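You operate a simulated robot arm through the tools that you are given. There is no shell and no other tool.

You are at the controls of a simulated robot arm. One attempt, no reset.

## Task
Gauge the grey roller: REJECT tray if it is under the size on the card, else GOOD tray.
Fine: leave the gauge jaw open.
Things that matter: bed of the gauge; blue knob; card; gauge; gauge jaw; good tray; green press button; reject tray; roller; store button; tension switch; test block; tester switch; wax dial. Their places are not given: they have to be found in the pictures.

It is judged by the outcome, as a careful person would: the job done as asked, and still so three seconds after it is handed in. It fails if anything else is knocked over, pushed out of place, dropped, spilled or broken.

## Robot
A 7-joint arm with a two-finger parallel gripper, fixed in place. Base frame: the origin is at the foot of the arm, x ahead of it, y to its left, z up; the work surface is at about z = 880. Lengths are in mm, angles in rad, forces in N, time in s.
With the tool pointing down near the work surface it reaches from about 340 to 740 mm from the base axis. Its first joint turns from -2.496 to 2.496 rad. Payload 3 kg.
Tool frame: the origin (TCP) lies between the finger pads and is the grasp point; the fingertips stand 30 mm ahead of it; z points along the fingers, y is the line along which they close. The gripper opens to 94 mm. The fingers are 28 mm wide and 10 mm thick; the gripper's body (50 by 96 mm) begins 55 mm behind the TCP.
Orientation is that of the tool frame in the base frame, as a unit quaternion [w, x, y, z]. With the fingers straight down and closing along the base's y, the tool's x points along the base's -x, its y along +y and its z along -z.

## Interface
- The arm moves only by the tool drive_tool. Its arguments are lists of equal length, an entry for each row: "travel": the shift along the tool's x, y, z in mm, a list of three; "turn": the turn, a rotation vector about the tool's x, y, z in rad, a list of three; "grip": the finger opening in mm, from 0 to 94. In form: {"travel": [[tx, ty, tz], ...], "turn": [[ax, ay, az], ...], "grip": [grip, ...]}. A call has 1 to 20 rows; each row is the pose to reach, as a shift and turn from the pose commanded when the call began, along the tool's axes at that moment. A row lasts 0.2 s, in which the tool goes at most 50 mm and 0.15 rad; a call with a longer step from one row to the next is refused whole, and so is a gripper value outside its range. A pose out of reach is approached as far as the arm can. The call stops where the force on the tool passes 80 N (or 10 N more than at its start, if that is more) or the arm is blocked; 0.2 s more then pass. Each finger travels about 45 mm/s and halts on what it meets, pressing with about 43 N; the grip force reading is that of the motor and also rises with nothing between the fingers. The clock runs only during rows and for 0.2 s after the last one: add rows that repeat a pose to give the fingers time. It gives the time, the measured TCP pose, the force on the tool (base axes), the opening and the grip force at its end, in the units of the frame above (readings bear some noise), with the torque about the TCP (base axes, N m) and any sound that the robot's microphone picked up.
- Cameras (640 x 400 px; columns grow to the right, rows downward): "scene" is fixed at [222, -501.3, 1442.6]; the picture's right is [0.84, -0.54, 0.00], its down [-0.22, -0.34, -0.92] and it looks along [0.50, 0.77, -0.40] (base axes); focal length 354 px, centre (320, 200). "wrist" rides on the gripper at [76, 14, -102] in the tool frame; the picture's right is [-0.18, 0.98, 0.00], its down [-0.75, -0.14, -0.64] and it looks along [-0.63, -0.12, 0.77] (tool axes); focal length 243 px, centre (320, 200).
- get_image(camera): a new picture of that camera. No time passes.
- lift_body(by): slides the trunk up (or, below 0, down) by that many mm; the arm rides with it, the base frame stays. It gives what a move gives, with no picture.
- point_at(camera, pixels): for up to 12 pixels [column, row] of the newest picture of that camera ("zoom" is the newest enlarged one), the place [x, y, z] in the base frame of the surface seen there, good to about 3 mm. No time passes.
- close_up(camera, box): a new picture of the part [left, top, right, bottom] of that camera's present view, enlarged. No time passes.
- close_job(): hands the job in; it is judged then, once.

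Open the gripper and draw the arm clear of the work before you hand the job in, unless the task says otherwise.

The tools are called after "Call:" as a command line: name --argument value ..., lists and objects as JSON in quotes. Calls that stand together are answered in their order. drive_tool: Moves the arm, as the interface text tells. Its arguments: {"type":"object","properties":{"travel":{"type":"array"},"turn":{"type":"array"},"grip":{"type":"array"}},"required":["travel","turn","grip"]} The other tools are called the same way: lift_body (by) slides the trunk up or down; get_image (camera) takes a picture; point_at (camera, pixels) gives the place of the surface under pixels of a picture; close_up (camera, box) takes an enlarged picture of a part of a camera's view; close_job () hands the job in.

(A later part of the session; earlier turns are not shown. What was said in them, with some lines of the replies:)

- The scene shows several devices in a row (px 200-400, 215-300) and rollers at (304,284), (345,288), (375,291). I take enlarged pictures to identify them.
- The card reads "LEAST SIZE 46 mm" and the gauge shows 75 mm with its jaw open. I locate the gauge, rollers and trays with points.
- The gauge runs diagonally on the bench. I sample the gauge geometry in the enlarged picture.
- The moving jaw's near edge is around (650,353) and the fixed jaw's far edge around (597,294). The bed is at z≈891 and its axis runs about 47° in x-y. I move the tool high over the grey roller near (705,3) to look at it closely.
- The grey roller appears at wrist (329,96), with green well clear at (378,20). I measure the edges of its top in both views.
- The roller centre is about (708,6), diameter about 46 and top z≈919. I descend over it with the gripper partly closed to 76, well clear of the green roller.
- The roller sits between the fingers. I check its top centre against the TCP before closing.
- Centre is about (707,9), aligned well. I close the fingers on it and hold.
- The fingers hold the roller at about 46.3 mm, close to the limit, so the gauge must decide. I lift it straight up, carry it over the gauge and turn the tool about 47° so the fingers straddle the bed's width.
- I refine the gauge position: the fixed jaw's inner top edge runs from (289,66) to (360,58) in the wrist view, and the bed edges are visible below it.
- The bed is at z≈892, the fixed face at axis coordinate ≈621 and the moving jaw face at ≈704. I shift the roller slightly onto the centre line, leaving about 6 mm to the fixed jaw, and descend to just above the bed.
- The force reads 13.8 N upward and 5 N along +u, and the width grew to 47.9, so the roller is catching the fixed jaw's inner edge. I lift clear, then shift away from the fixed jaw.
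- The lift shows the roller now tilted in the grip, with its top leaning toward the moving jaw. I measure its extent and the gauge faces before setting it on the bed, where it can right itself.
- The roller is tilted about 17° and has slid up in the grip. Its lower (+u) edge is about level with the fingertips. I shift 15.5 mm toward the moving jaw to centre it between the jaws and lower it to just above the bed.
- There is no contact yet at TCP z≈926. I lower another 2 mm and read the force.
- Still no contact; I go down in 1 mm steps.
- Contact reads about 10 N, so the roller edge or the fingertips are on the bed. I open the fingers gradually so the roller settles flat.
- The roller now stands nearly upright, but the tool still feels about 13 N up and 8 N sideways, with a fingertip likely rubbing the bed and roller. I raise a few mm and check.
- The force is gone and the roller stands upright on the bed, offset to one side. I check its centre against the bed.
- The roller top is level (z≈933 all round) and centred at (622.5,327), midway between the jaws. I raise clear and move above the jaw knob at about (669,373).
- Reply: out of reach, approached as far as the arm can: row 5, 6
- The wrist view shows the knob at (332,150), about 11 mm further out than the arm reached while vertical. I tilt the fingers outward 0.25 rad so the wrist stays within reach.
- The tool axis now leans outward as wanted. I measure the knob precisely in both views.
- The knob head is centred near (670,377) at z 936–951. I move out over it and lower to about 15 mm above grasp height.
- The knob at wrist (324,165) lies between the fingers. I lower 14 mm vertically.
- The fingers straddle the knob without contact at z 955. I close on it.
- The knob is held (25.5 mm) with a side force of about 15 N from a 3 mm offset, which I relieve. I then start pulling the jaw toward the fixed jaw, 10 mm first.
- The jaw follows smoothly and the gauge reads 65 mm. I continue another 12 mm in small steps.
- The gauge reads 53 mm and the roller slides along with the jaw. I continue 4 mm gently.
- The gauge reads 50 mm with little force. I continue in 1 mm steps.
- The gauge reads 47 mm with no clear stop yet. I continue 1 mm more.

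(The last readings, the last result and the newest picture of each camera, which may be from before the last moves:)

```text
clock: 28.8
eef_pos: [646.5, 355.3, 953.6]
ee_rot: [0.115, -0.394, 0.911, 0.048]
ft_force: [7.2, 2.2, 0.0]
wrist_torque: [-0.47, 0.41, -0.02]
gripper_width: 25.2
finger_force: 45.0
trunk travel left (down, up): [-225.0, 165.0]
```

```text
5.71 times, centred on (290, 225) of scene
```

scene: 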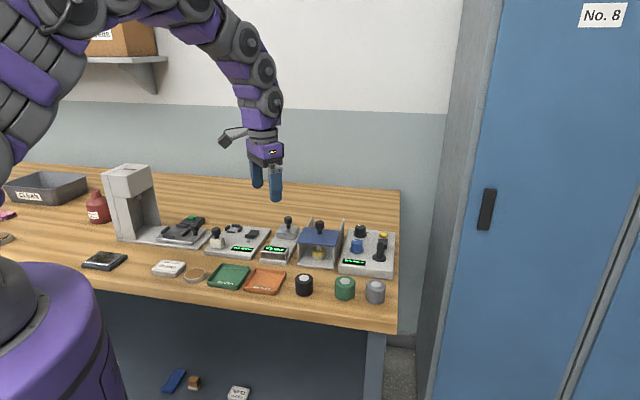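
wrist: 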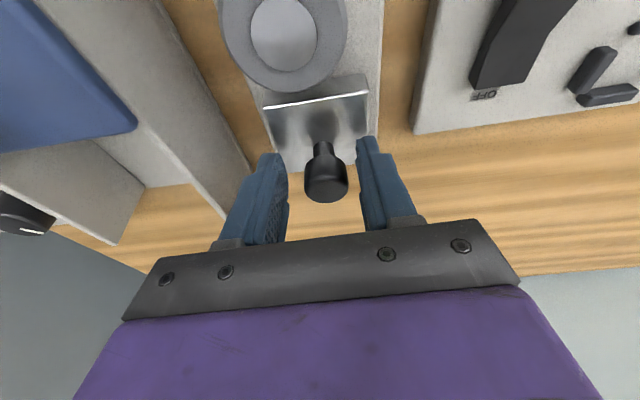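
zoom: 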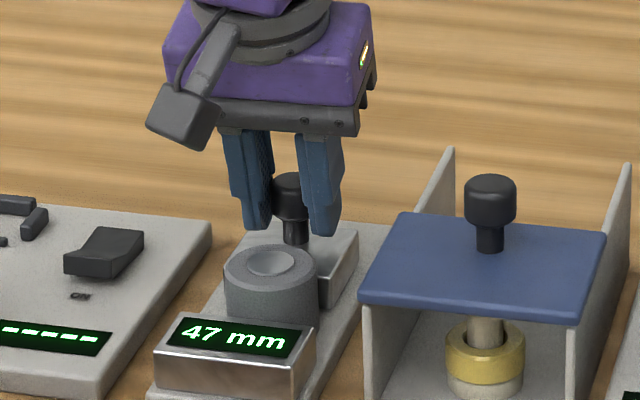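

It stays at 47 mm while force along +u rises to about 7 N. I press a bit more to confirm the final contact reading.

Call:
drive_tool --travel '[[0.5, 0, -0.12], [1.0, 0, -0.25], [1.5, 0, -0.4], [1.5, 0, -0.4]]' --turn '[[0, 0, 0], [0, 0, 0], [0, 0, 0], [0, 0, 0]]' --grip '[10, 10, 10, 10]'

Call:
close_up --camera "scene" --box '[240, 190, 340, 260]'

Call:
get_image --camera "wrist"

```text
clock: 29.8
eef_pos: [646.7, 356.0, 954.3]
ee_rot: [0.116, -0.394, 0.911, 0.049]
ft_force: [17.2, 12.7, 1.3]
wrist_torque: [0.44, -0.36, 0.07]
gripper_width: 25.4
finger_force: 45.2
trunk travel left (down, up): [-225.0, 165.0]
```

```text
5.71 times, centred on (290, 225) of scene
```

zoom: 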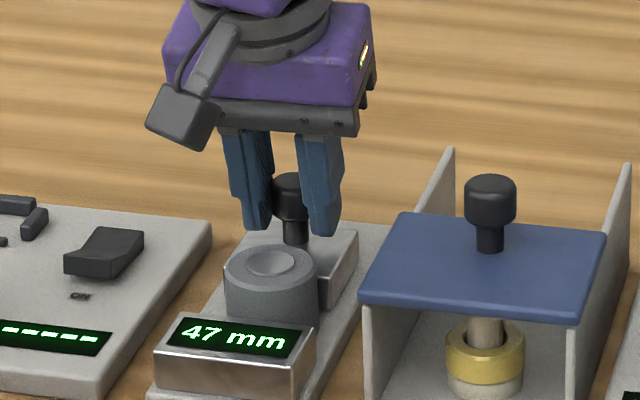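

```text
taken
```

wrist: 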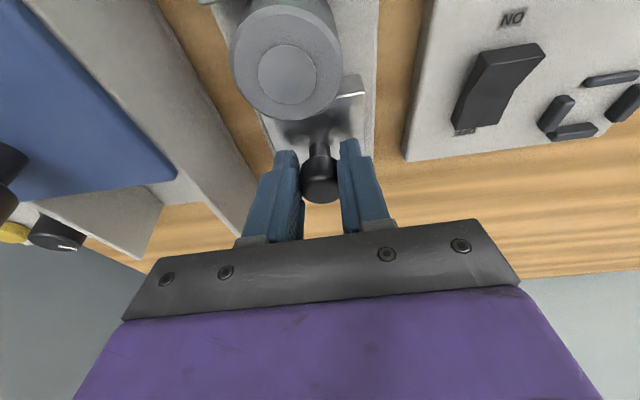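

The reading holds at 47 mm at about 21 N, which is not under 46 mm. I check that the roller sits flat so the reading is valid.

Call:
point_at --camera "zoom" --pixels '[[272, 262], [235, 265], [310, 265], [272, 248], [272, 280], [320, 240], [320, 300], [180, 318], [310, 336]]'

Call:
close_up --camera "scene" --box '[260, 220, 310, 260]'

```text
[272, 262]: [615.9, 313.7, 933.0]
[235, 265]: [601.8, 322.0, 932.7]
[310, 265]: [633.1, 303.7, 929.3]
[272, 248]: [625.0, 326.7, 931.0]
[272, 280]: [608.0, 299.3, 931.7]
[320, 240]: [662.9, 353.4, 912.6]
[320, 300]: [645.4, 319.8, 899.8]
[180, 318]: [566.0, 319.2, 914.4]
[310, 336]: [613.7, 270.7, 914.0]
```

```text
10.00 times, centred on (285, 240) of scene
```

zoom: 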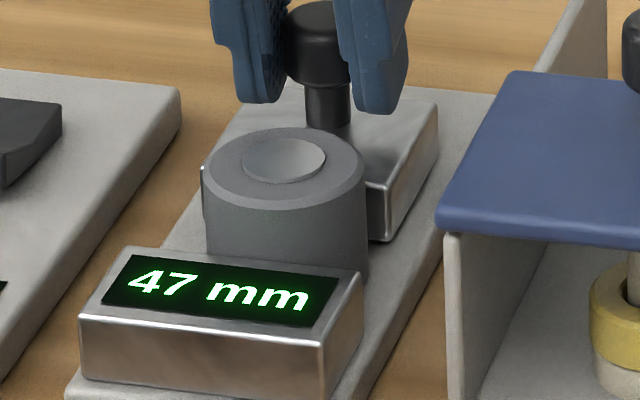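

The roller is flat (top z 930–933) and the gauge reads 47 mm against a least size of 46, so it belongs in the GOOD tray. I open the jaw again by pushing the knob back out about 29 mm.

Call:
drive_tool --travel '[[-2, 0, 0.5], [-5, 0, 1.3], [-9, 0, 2.3], [-13, 0, 3.3], [-17, 0, 4.3], [-21, 0, 5.4], [-25, 0, 6.4], [-28.3, 0, 7.2], [-28.3, 0, 7.2]]' --turn '[[0, 0, 0], [0, 0, 0], [0, 0, 0], [0, 0, 0], [0, 0, 0], [0, 0, 0], [0, 0, 0], [0, 0, 0], [0, 0, 0]]' --grip '[10, 10, 10, 10, 10, 10, 10, 10, 10]'

Call:
close_up --camera "scene" --box '[240, 190, 340, 260]'

```text
clock: 31.8
eef_pos: [665.6, 374.8, 955.1]
ee_rot: [0.115, -0.394, 0.911, 0.05]
ft_force: [4.8, -3.7, 3.1]
wrist_torque: [0.34, -0.46, 0.05]
gripper_width: 25.7
finger_force: 44.8
trunk travel left (down, up): [-225.0, 165.0]
```

```text
5.71 times, centred on (290, 225) of scene
```

zoom: 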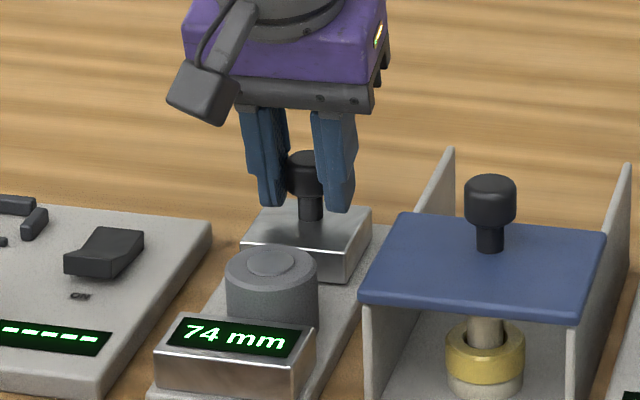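

The jaw is back open at 74 mm. I release the knob and rise straight up.

Call:
drive_tool --travel '[[0, 0, 0], [0, 0, 0], [0, 0, 0], [-3.7, 0, -14.5], [-8.6, 0, -33.9], [-14.8, 0, -58.1], [-14.8, 0, -58.1]]' --turn '[[0, 0, 0], [0, 0, 0], [0, 0, 0], [0, 0, 0], [0, 0, 0], [0, 0, 0], [0, 0, 0]]' --grip '[30, 40, 46, 46, 46, 60, 66]'

Call:
get_image --camera "wrist"

Call:
close_up --camera "scene" --box '[240, 190, 340, 260]'

```text
clock: 33.4
eef_pos: [665.5, 374.3, 1015.9]
ee_rot: [0.115, -0.393, 0.911, 0.05]
ft_force: [-0.3, -0.2, -0.5]
wrist_torque: [0.01, -0.01, -0.01]
gripper_width: 66.1
finger_force: 0.0
trunk travel left (down, up): [-225.0, 165.0]
```

```text
taken
```

wrist: 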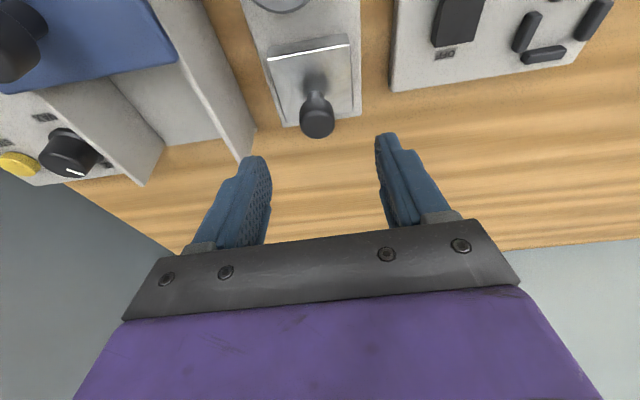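

```text
5.71 times, centred on (290, 225) of scene
```

zoom: 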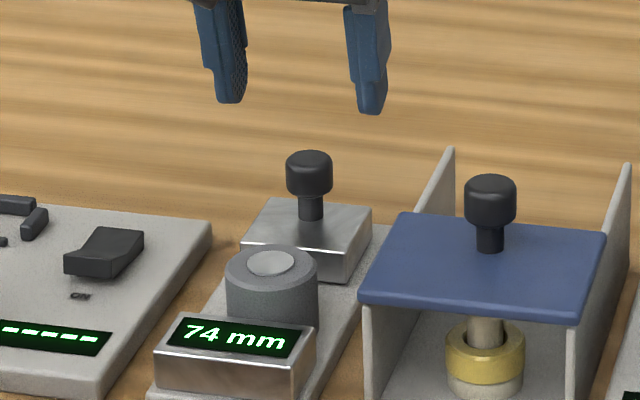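

The jaw is free and the gauge still shows 74 mm. I return the tool to vertical above the roller at about (616,313) and look.

Call:
drive_tool --travel '[[25, -2, -6.4], [50, -4, -12.8], [75.6, -5.7, -19.3], [75.6, -5.7, -19.3]]' --turn '[[0, 0.08, 0], [0, 0.16, 0], [0, 0.25, 0], [0, 0.25, 0]]' --grip '[66, 66, 66, 66]'

Call:
get_image --camera "wrist"

```text
clock: 34.4
eef_pos: [615.5, 314.5, 1016.4]
ee_rot: [0.0, -0.396, 0.918, 0.0]
ft_force: [0.5, 0.3, 0.5]
wrist_torque: [0.01, -0.03, 0.03]
gripper_width: 66.2
finger_force: 0.1
trunk travel left (down, up): [-225.0, 165.0]
```

```text
taken
```

wrist: 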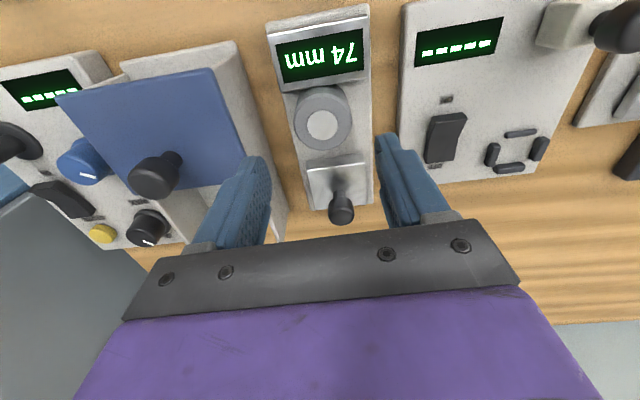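

The roller is visible at wrist (323,120). I measure its top edges.

Call:
close_up --camera "wrist" --box '[250, 20, 400, 220]'

Call:
point_at --camera "wrist" --pixels '[[322, 125], [322, 103], [323, 149], [297, 122], [351, 118]]'

Call:
point_at --camera "scene" --pixels '[[215, 285], [230, 264], [248, 270], [240, 288], [208, 285], [229, 277], [222, 272], [240, 277], [225, 284]]'

Call:
close_up --camera "scene" --box '[190, 250, 300, 305]'

```text
2.00 times, centred on (325, 120) of wrist
```

zoom: 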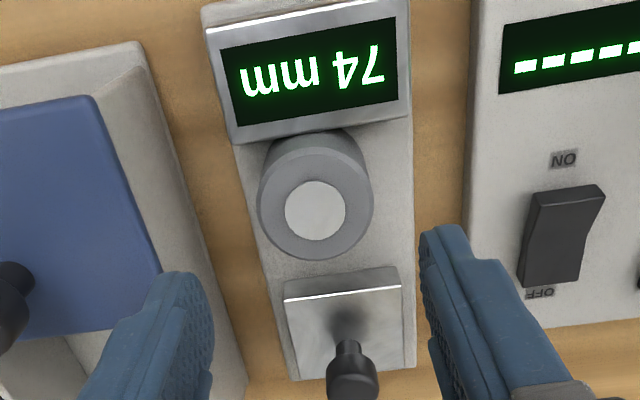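

```text
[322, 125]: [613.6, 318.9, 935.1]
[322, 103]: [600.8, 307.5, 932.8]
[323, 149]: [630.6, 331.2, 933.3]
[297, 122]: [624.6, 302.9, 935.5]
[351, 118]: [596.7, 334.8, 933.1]
```

```text
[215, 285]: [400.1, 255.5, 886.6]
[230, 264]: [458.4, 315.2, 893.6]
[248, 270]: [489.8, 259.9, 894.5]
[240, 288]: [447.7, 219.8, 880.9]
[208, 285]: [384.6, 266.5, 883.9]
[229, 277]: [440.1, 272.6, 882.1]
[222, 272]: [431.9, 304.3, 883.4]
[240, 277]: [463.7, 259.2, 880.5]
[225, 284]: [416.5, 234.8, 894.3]
```

```text
5.82 times, centred on (245, 278) of scene
```

zoom: 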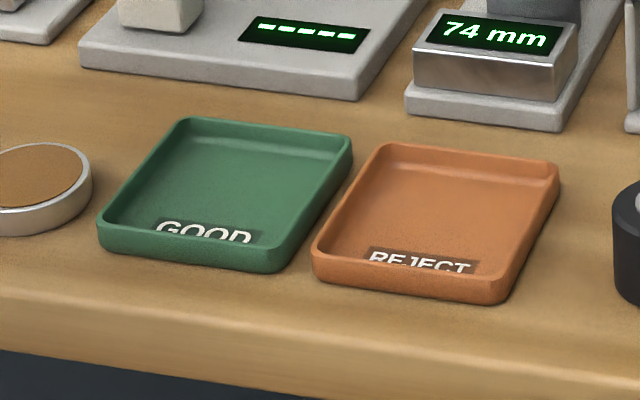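

The roller centre is about (614.5,317) with its top at 933. I shift 1–2 mm and descend to grasp height, TCP z≈929.5.

Call:
drive_tool --travel '[[-1, 2, 20], [-1, 2, 45], [-1, 2, 65], [-1, 2, 79], [-1, 2, 86.5], [-1, 2, 86.5]]' --turn '[[0, 0, 0], [0, 0, 0], [0, 0, 0], [0, 0, 0], [0, 0, 0], [0, 0, 0]]' --grip '[66, 66, 66, 66, 66, 66]'

Call:
get_image --camera "wrist"

Call:
close_up --camera "scene" --box '[260, 215, 320, 257]'

```text
clock: 35.8
eef_pos: [612.9, 316.5, 927.9]
ee_rot: [0.0, -0.397, 0.918, 0.0]
ft_force: [0.7, -0.1, -0.1]
wrist_torque: [0.03, 0.03, -0.03]
gripper_width: 66.1
finger_force: 0.1
trunk travel left (down, up): [-225.0, 165.0]
```

```text
taken
```

wrist: 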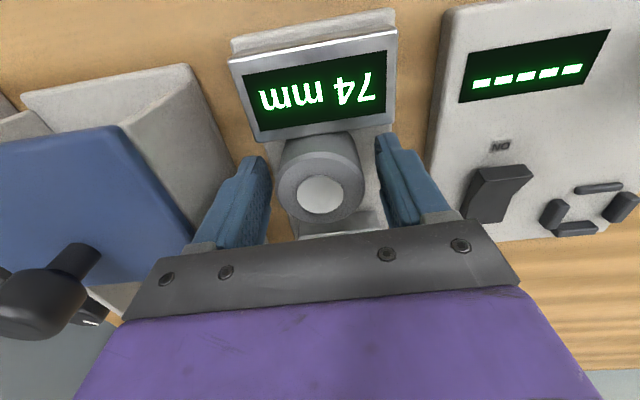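

```text
9.52 times, centred on (290, 236) of scene
```

zoom: 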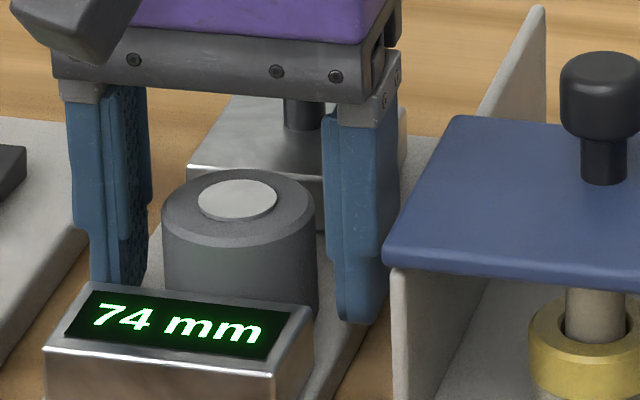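

The roller is between the fingers with no contact force. I close the grip on it.

Call:
drive_tool --travel '[[0, 0, 0], [0, 0, 0], [0, 0, 0], [0, 0, 0], [0, 0, 0]]' --turn '[[0, 0, 0], [0, 0, 0], [0, 0, 0], [0, 0, 0], [0, 0, 0]]' --grip '[56, 46, 36, 30, 30]'

Call:
get_image --camera "wrist"

```text
clock: 37.0
eef_pos: [612.9, 316.3, 929.4]
ee_rot: [0.0, -0.396, 0.918, 0.0]
ft_force: [0.6, -0.2, 0.0]
wrist_torque: [0.01, -0.01, 0.06]
gripper_width: 46.2
finger_force: 43.6
trunk travel left (down, up): [-225.0, 165.0]
```

```text
taken
```

wrist: 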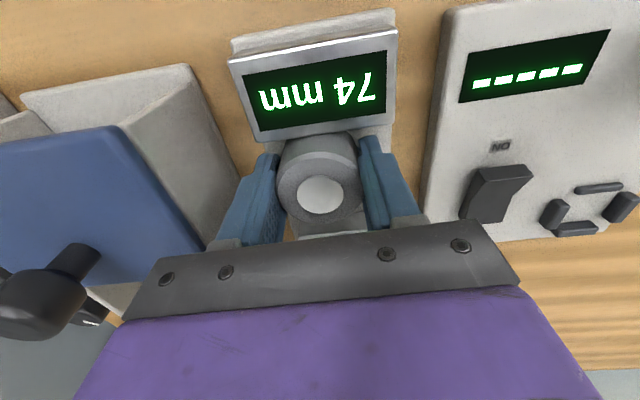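

The roller is held at 46.2 mm. I lift it straight up out of the gauge and carry it toward the GOOD tray around (440,268).

Call:
drive_tool --travel '[[0, 0, -10], [0, 0, -35], [0, 0, -70], [0, 0, -105], [0, 0, -135], [31, 19, -135], [61, 37, -135], [92, 56, -135], [123, 74, -135], [153.6, 93, -135], [153.6, 93, -135]]' --turn '[[0, 0, 0], [0, 0, 0], [0, 0, 0], [0, 0, 0], [0, 0, 0], [0, 0, 0], [0, 0, 0], [0, 0, 0], [0, 0, 0], [0, 0, 0], [0, 0, 0]]' --grip '[30, 30, 30, 30, 30, 30, 30, 30, 30, 30, 30]'

Call:
get_image --camera "wrist"

Call:
get_image --camera "scene"

Call:
close_up --camera "scene" --box '[180, 220, 300, 310]'

```text
clock: 39.4
eef_pos: [442.0, 268.1, 1061.3]
ee_rot: [0.0, -0.397, 0.918, 0.0]
ft_force: [0.3, -0.6, -0.7]
wrist_torque: [0.02, -0.03, -0.01]
gripper_width: 46.0
finger_force: 43.7
trunk travel left (down, up): [-225.0, 165.0]
```

```text
taken
```

wrist: 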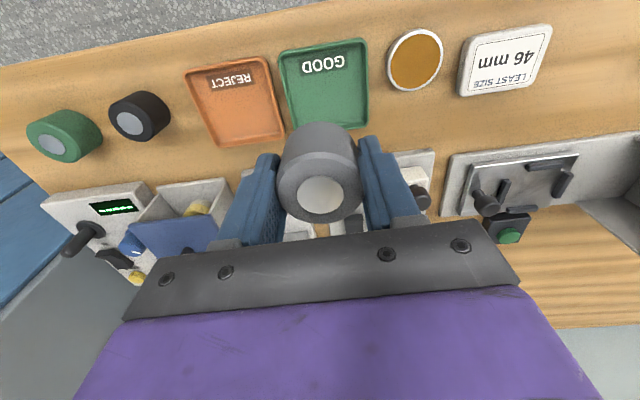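

```text
taken
```

scene: 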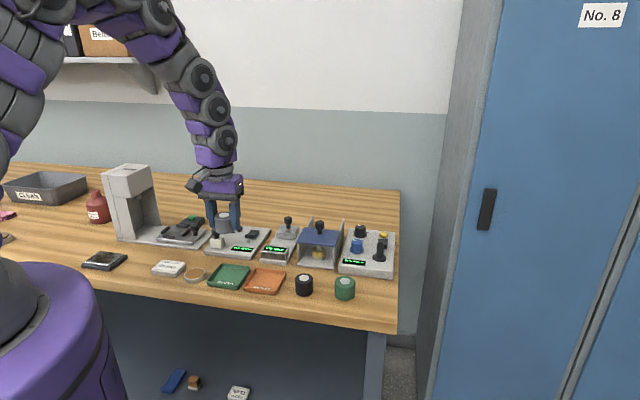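

```text
4.44 times, centred on (240, 265) of scene
```

zoom: 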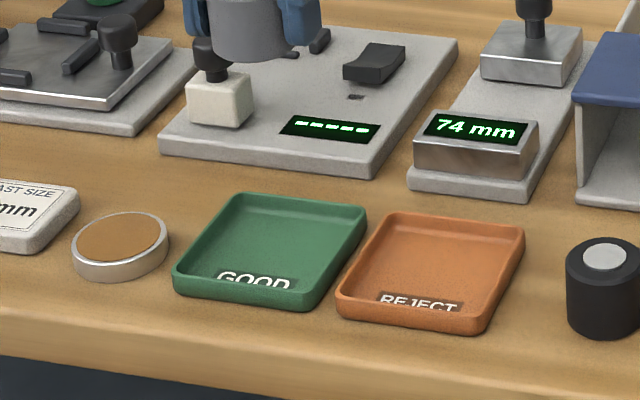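

The GOOD tray is at zoom corners (240,195), (365,208), (305,305), (178,290). I measure its rim, floor and the roller's pose.

Call:
point_at --camera "zoom" --pixels '[[240, 196], [362, 208], [302, 298], [178, 278], [255, 212], [345, 222], [290, 275], [205, 268], [270, 245], [235, 222], [255, 265], [320, 240]]'

Call:
point_at --camera "wrist" --pixels '[[283, 55], [364, 42], [368, 118], [292, 126], [325, 100], [300, 100], [355, 95], [320, 195], [320, 162], [320, 216]]'

```text
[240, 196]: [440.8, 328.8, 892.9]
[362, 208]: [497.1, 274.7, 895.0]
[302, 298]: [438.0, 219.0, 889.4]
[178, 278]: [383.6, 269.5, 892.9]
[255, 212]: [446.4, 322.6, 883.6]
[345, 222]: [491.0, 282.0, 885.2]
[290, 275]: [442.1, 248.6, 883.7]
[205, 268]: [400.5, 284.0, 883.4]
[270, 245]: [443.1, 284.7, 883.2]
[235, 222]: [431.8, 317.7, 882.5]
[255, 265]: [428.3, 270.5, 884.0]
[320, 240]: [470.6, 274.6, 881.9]
```

```text
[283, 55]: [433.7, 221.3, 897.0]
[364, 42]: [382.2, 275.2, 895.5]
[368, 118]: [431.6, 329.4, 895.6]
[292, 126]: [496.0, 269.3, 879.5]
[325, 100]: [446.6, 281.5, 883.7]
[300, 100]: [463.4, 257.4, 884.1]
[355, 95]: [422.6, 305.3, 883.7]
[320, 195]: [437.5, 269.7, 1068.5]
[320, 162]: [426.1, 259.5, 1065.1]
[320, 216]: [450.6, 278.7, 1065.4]
```

The tray is about 79 mm square, centred near (439.5,274), with its floor at 883.5 and rim at 895. I shift over its centre and descend part-way, to TCP z≈950, to check alignment.

Call:
drive_tool --travel '[[-2, 6.5, 10], [-2, 6.5, 45], [-2, 6.5, 80], [-2, 6.5, 110], [-2, 6.5, 110]]' --turn '[[0, 0, 0], [0, 0, 0], [0, 0, 0], [0, 0, 0], [0, 0, 0]]' --grip '[30, 30, 30, 30, 30]'

Call:
get_image --camera "wrist"

Call:
close_up --camera "scene" --box '[190, 230, 280, 300]'

```text
clock: 40.6
eef_pos: [437.4, 273.7, 952.0]
ee_rot: [0.0, -0.397, 0.918, 0.0]
ft_force: [-0.5, 1.0, -1.0]
wrist_torque: [0.0, -0.01, -0.01]
gripper_width: 46.4
finger_force: 42.9
trunk travel left (down, up): [-225.0, 165.0]
```

```text
taken
```

wrist: 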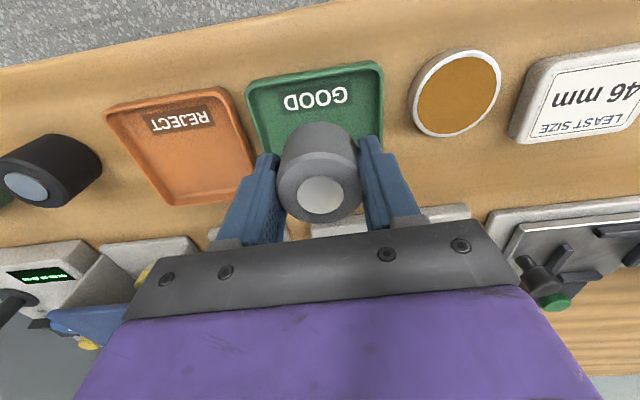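

```text
5.71 times, centred on (235, 265) of scene
```

zoom: 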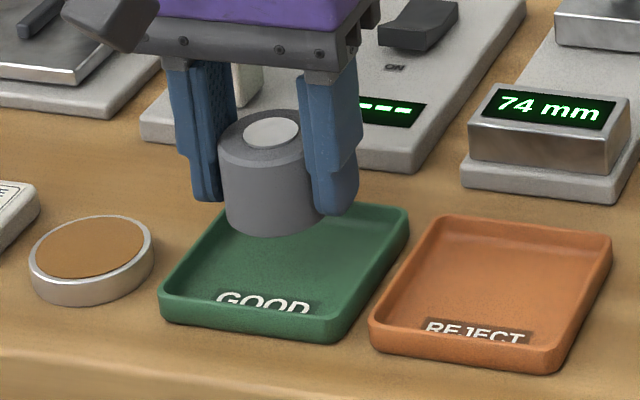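

The roller hangs above the tray. I sample the tray's side rims to centre it across the fingers' closing direction.

Call:
point_at --camera "wrist" --pixels '[[249, 86], [380, 66], [252, 108], [382, 95], [256, 130], [383, 120], [260, 110], [373, 95], [315, 90], [310, 75]]'

Call:
point_at --camera "zoom" --pixels '[[164, 292], [340, 318], [407, 210], [212, 215], [190, 255], [375, 265], [180, 290], [330, 312], [350, 212]]'

```text
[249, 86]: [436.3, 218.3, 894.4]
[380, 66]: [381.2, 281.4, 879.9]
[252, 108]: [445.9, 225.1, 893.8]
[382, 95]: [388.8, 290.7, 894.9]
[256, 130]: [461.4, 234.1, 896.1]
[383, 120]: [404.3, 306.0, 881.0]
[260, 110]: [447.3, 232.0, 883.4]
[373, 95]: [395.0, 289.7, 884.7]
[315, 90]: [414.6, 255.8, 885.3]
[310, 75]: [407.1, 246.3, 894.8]
```

```text
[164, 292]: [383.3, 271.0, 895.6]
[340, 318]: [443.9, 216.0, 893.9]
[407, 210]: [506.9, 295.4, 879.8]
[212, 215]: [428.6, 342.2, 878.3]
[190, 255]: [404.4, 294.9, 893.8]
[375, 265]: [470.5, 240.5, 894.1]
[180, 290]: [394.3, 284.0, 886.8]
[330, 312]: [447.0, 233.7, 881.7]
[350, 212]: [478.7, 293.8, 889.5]
```

The TCP is centred on the tray to within about 1–2 mm. I descend to just above the tray floor, then feel for contact.

Call:
drive_tool --travel '[[0, 0, 12], [0, 0, 22], [0, 0, 28], [0, 0, 30], [0, 0, 30]]' --turn '[[0, 0, 0], [0, 0, 0], [0, 0, 0], [0, 0, 0], [0, 0, 0]]' --grip '[30, 30, 30, 30, 30]'

Call:
get_image --camera "wrist"

Call:
close_up --camera "scene" --box '[190, 235, 270, 295]'

```text
clock: 41.8
eef_pos: [438.2, 274.7, 922.9]
ee_rot: [-0.001, -0.396, 0.918, 0.0]
ft_force: [0.1, -0.4, -0.9]
wrist_torque: [0.0, 0.0, 0.0]
gripper_width: 46.6
finger_force: 42.9
trunk travel left (down, up): [-225.0, 165.0]
```

```text
taken
```

wrist: 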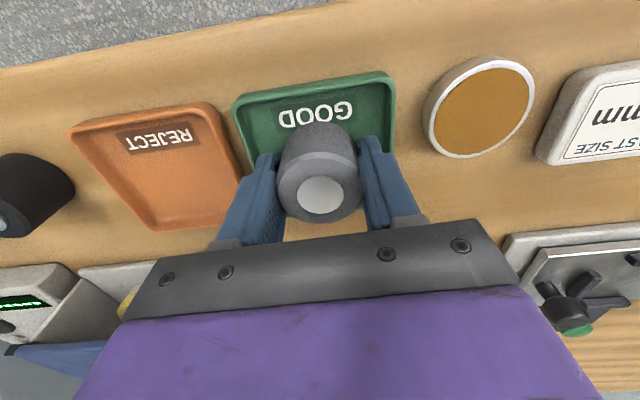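

```text
6.67 times, centred on (230, 265) of scene
```

zoom: 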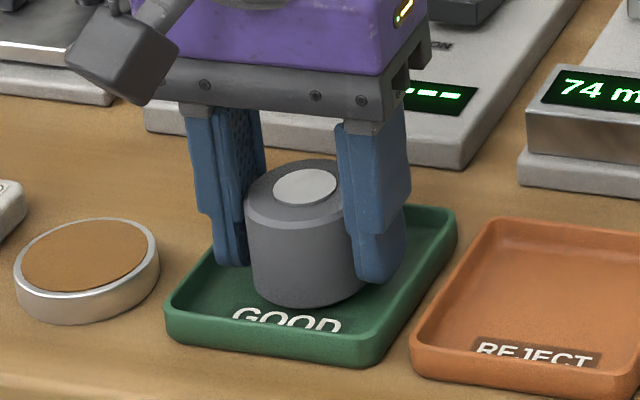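

The fingers are inside the rim on both sides. I nudge 1 mm toward the right rim side and lower in 1 mm steps.

Call:
drive_tool --travel '[[0, 1, 0], [0, 1, 1], [0, 1, 2], [0, 1, 2]]' --turn '[[0, 0, 0], [0, 0, 0], [0, 0, 0], [0, 0, 0]]' --grip '[30, 30, 30, 30]'

```text
clock: 42.8
eef_pos: [437.7, 275.0, 920.6]
ee_rot: [0.0, -0.396, 0.918, 0.0]
ft_force: [-0.6, -0.4, -1.6]
wrist_torque: [0.03, 0.02, 0.02]
gripper_width: 46.2
finger_force: 43.5
trunk travel left (down, up): [-225.0, 165.0]
```

No contact yet at z≈920.6; I lower 1 mm more.

Call:
drive_tool --travel '[[0, 0, 0.5], [0, 0, 1], [0, 0, 1]]' --turn '[[0, 0, 0], [0, 0, 0], [0, 0, 0]]' --grip '[30, 30, 30]'

Call:
close_up --camera "scene" --box '[200, 245, 260, 290]'

```text
clock: 43.6
eef_pos: [436.2, 275.8, 920.2]
ee_rot: [-0.001, -0.396, 0.918, 0.0]
ft_force: [-1.0, -0.1, -0.9]
wrist_torque: [-0.03, 0.0, -0.01]
gripper_width: 46.3
finger_force: 43.3
trunk travel left (down, up): [-225.0, 165.0]
```

```text
8.89 times, centred on (230, 268) of scene
```

zoom: 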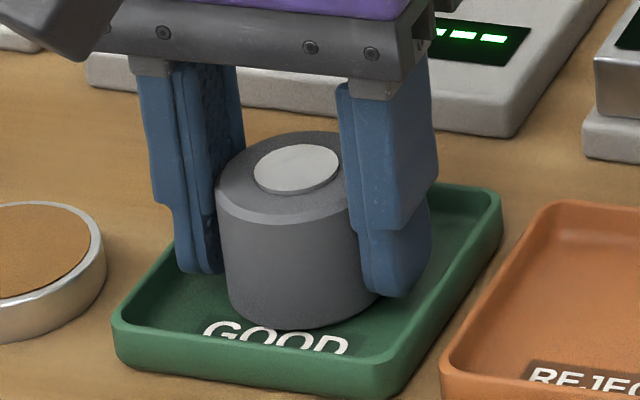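

The bottom is almost on the floor and both fingers are inside the rim. I lower 1.5 mm more to feel contact.

Call:
drive_tool --travel '[[0, 0, 0.8], [0, 0, 1.5], [0, 0, 1.5]]' --turn '[[0, 0, 0], [0, 0, 0], [0, 0, 0]]' --grip '[30, 30, 30]'

```text
clock: 44.4
eef_pos: [437.0, 275.8, 919.5]
ee_rot: [0.0, -0.396, 0.918, 0.001]
ft_force: [-1.0, -0.5, 3.5]
wrist_torque: [-0.07, 0.09, -0.01]
gripper_width: 46.2
finger_force: 43.4
trunk travel left (down, up): [-225.0, 165.0]
```

Light contact (about 4.5 N) shows the roller is on the tray floor. I open slightly to 51 mm, then lift straight up.

Call:
drive_tool --travel '[[0, 0, 0], [0, 0, 0], [0, 0, 0], [0, 0, 0], [0, 0, -4], [0, 0, -10], [0, 0, -18], [0, 0, -18]]' --turn '[[0, 0, 0], [0, 0, 0], [0, 0, 0], [0, 0, 0], [0, 0, 0], [0, 0, 0], [0, 0, 0], [0, 0, 0]]' --grip '[47, 49, 50.5, 50.5, 50.5, 50.5, 54, 60]'

Call:
close_up --camera "scene" --box '[190, 235, 270, 295]'

Call:
get_image --camera "wrist"

```text
clock: 46.2
eef_pos: [436.9, 275.6, 937.0]
ee_rot: [0.0, -0.397, 0.918, 0.0]
ft_force: [-0.7, -0.7, -0.5]
wrist_torque: [0.0, 0.0, 0.0]
gripper_width: 60.1
finger_force: 0.0
trunk travel left (down, up): [-225.0, 165.0]
```

```text
6.67 times, centred on (230, 265) of scene
```

zoom: 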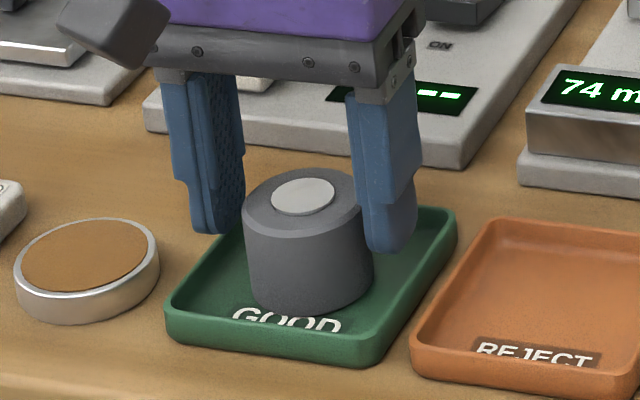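

```text
taken
```

wrist: 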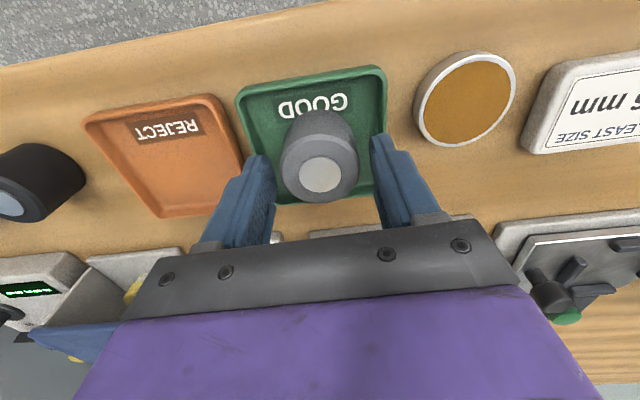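

The roller stands in the GOOD tray. I rise, open fully and draw the arm clear.

Call:
drive_tool --travel '[[0, 0, -30], [0, 0, -70], [0, 0, -115], [0, 0, -160], [0, 0, -200], [0, 0, -200]]' --turn '[[0, 0, 0], [0, 0, 0], [0, 0, 0], [0, 0, 0], [0, 0, 0], [0, 0, 0]]' --grip '[60, 70, 85, 94, 94, 94]'

Call:
get_image --camera "scene"

Call:
close_up --camera "scene" --box '[190, 200, 410, 310]'

Call:
get_image --camera "wrist"

```text
clock: 47.6
eef_pos: [437.3, 274.8, 1137.6]
ee_rot: [0.001, -0.396, 0.918, -0.001]
ft_force: [-0.3, -0.1, 0.8]
wrist_torque: [0.03, 0.02, 0.0]
gripper_width: 94.0
finger_force: 0.1
trunk travel left (down, up): [-225.0, 165.0]
```

```text
taken
```

scene: 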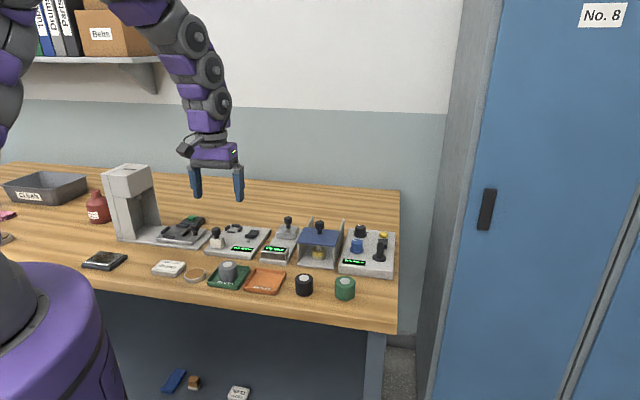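

```text
2.91 times, centred on (300, 255) of scene
```

zoom: 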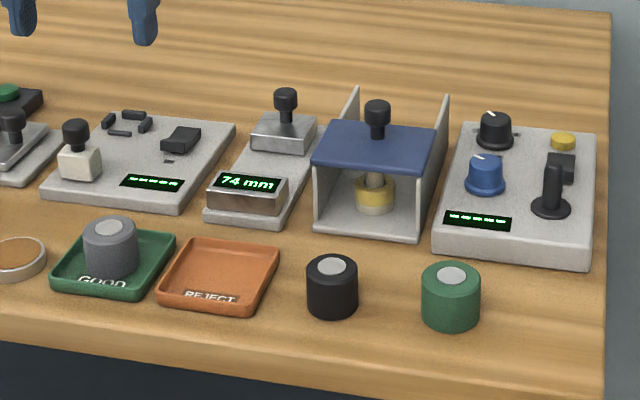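

```text
taken
```

wrist: 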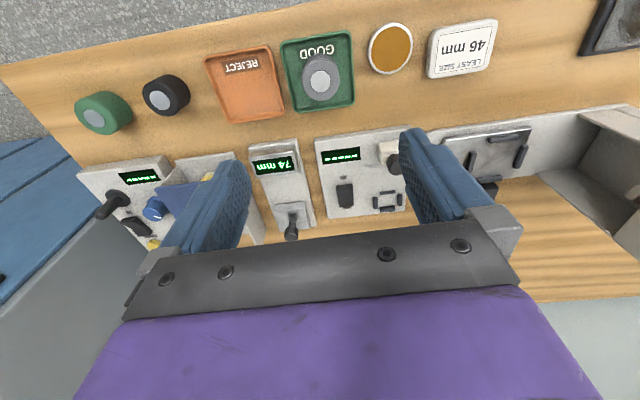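

Everything is in place: the roller is in GOOD, the jaw is open at 74 mm and the other items are undisturbed. I re-read the card once to be sure of its figure.

Call:
close_up --camera "wrist" --box '[420, 10, 510, 85]'

Call:
close_up --camera "scene" --box '[145, 255, 195, 285]'

```text
5.33 times, centred on (465, 48) of wrist
```

zoom: 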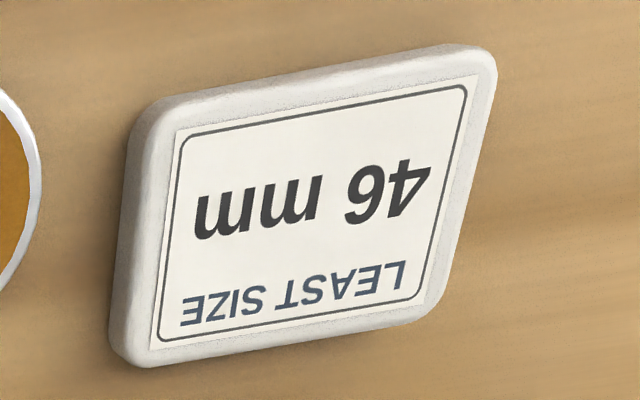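

```text
12.80 times, centred on (170, 270) of scene
```

zoom: 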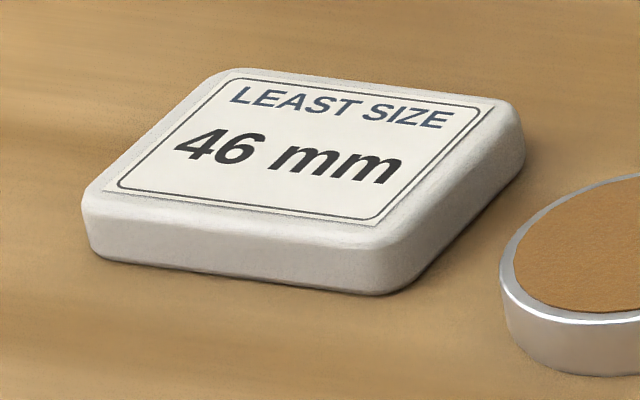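

The card confirms a least size of 46 mm, and the roller measured 47 mm, so GOOD is right. The gripper is open and the arm is clear, so I hand the job in.

Call:
close_job

```text
The job is handed in.
```

The grey roller measured 47 mm in the gauge. The card's least size is 46 mm, so I put it in the GOOD tray and handed the job in.

- **Reading:** The gauge held at 47 mm with the jaw pressed on the roller, which was sitting flat. The gripper read about 46.2 mm across the same roller, which is also not under size. I did not check the gauge's zero with the jaws closed.
- **Jaw:** I left the gauge jaw open; it read 74 mm at the end (75 mm at the start).
- **Handling:** On the first try at placing the roller, it caught the edge of the fixed jaw and tilted in the grip. I lifted it clear and set it down again, and it settled flat before I measured it.
- **Bench:** In the last pictures nothing else looked moved or knocked over. The gripper is open and the arm is clear of the work.
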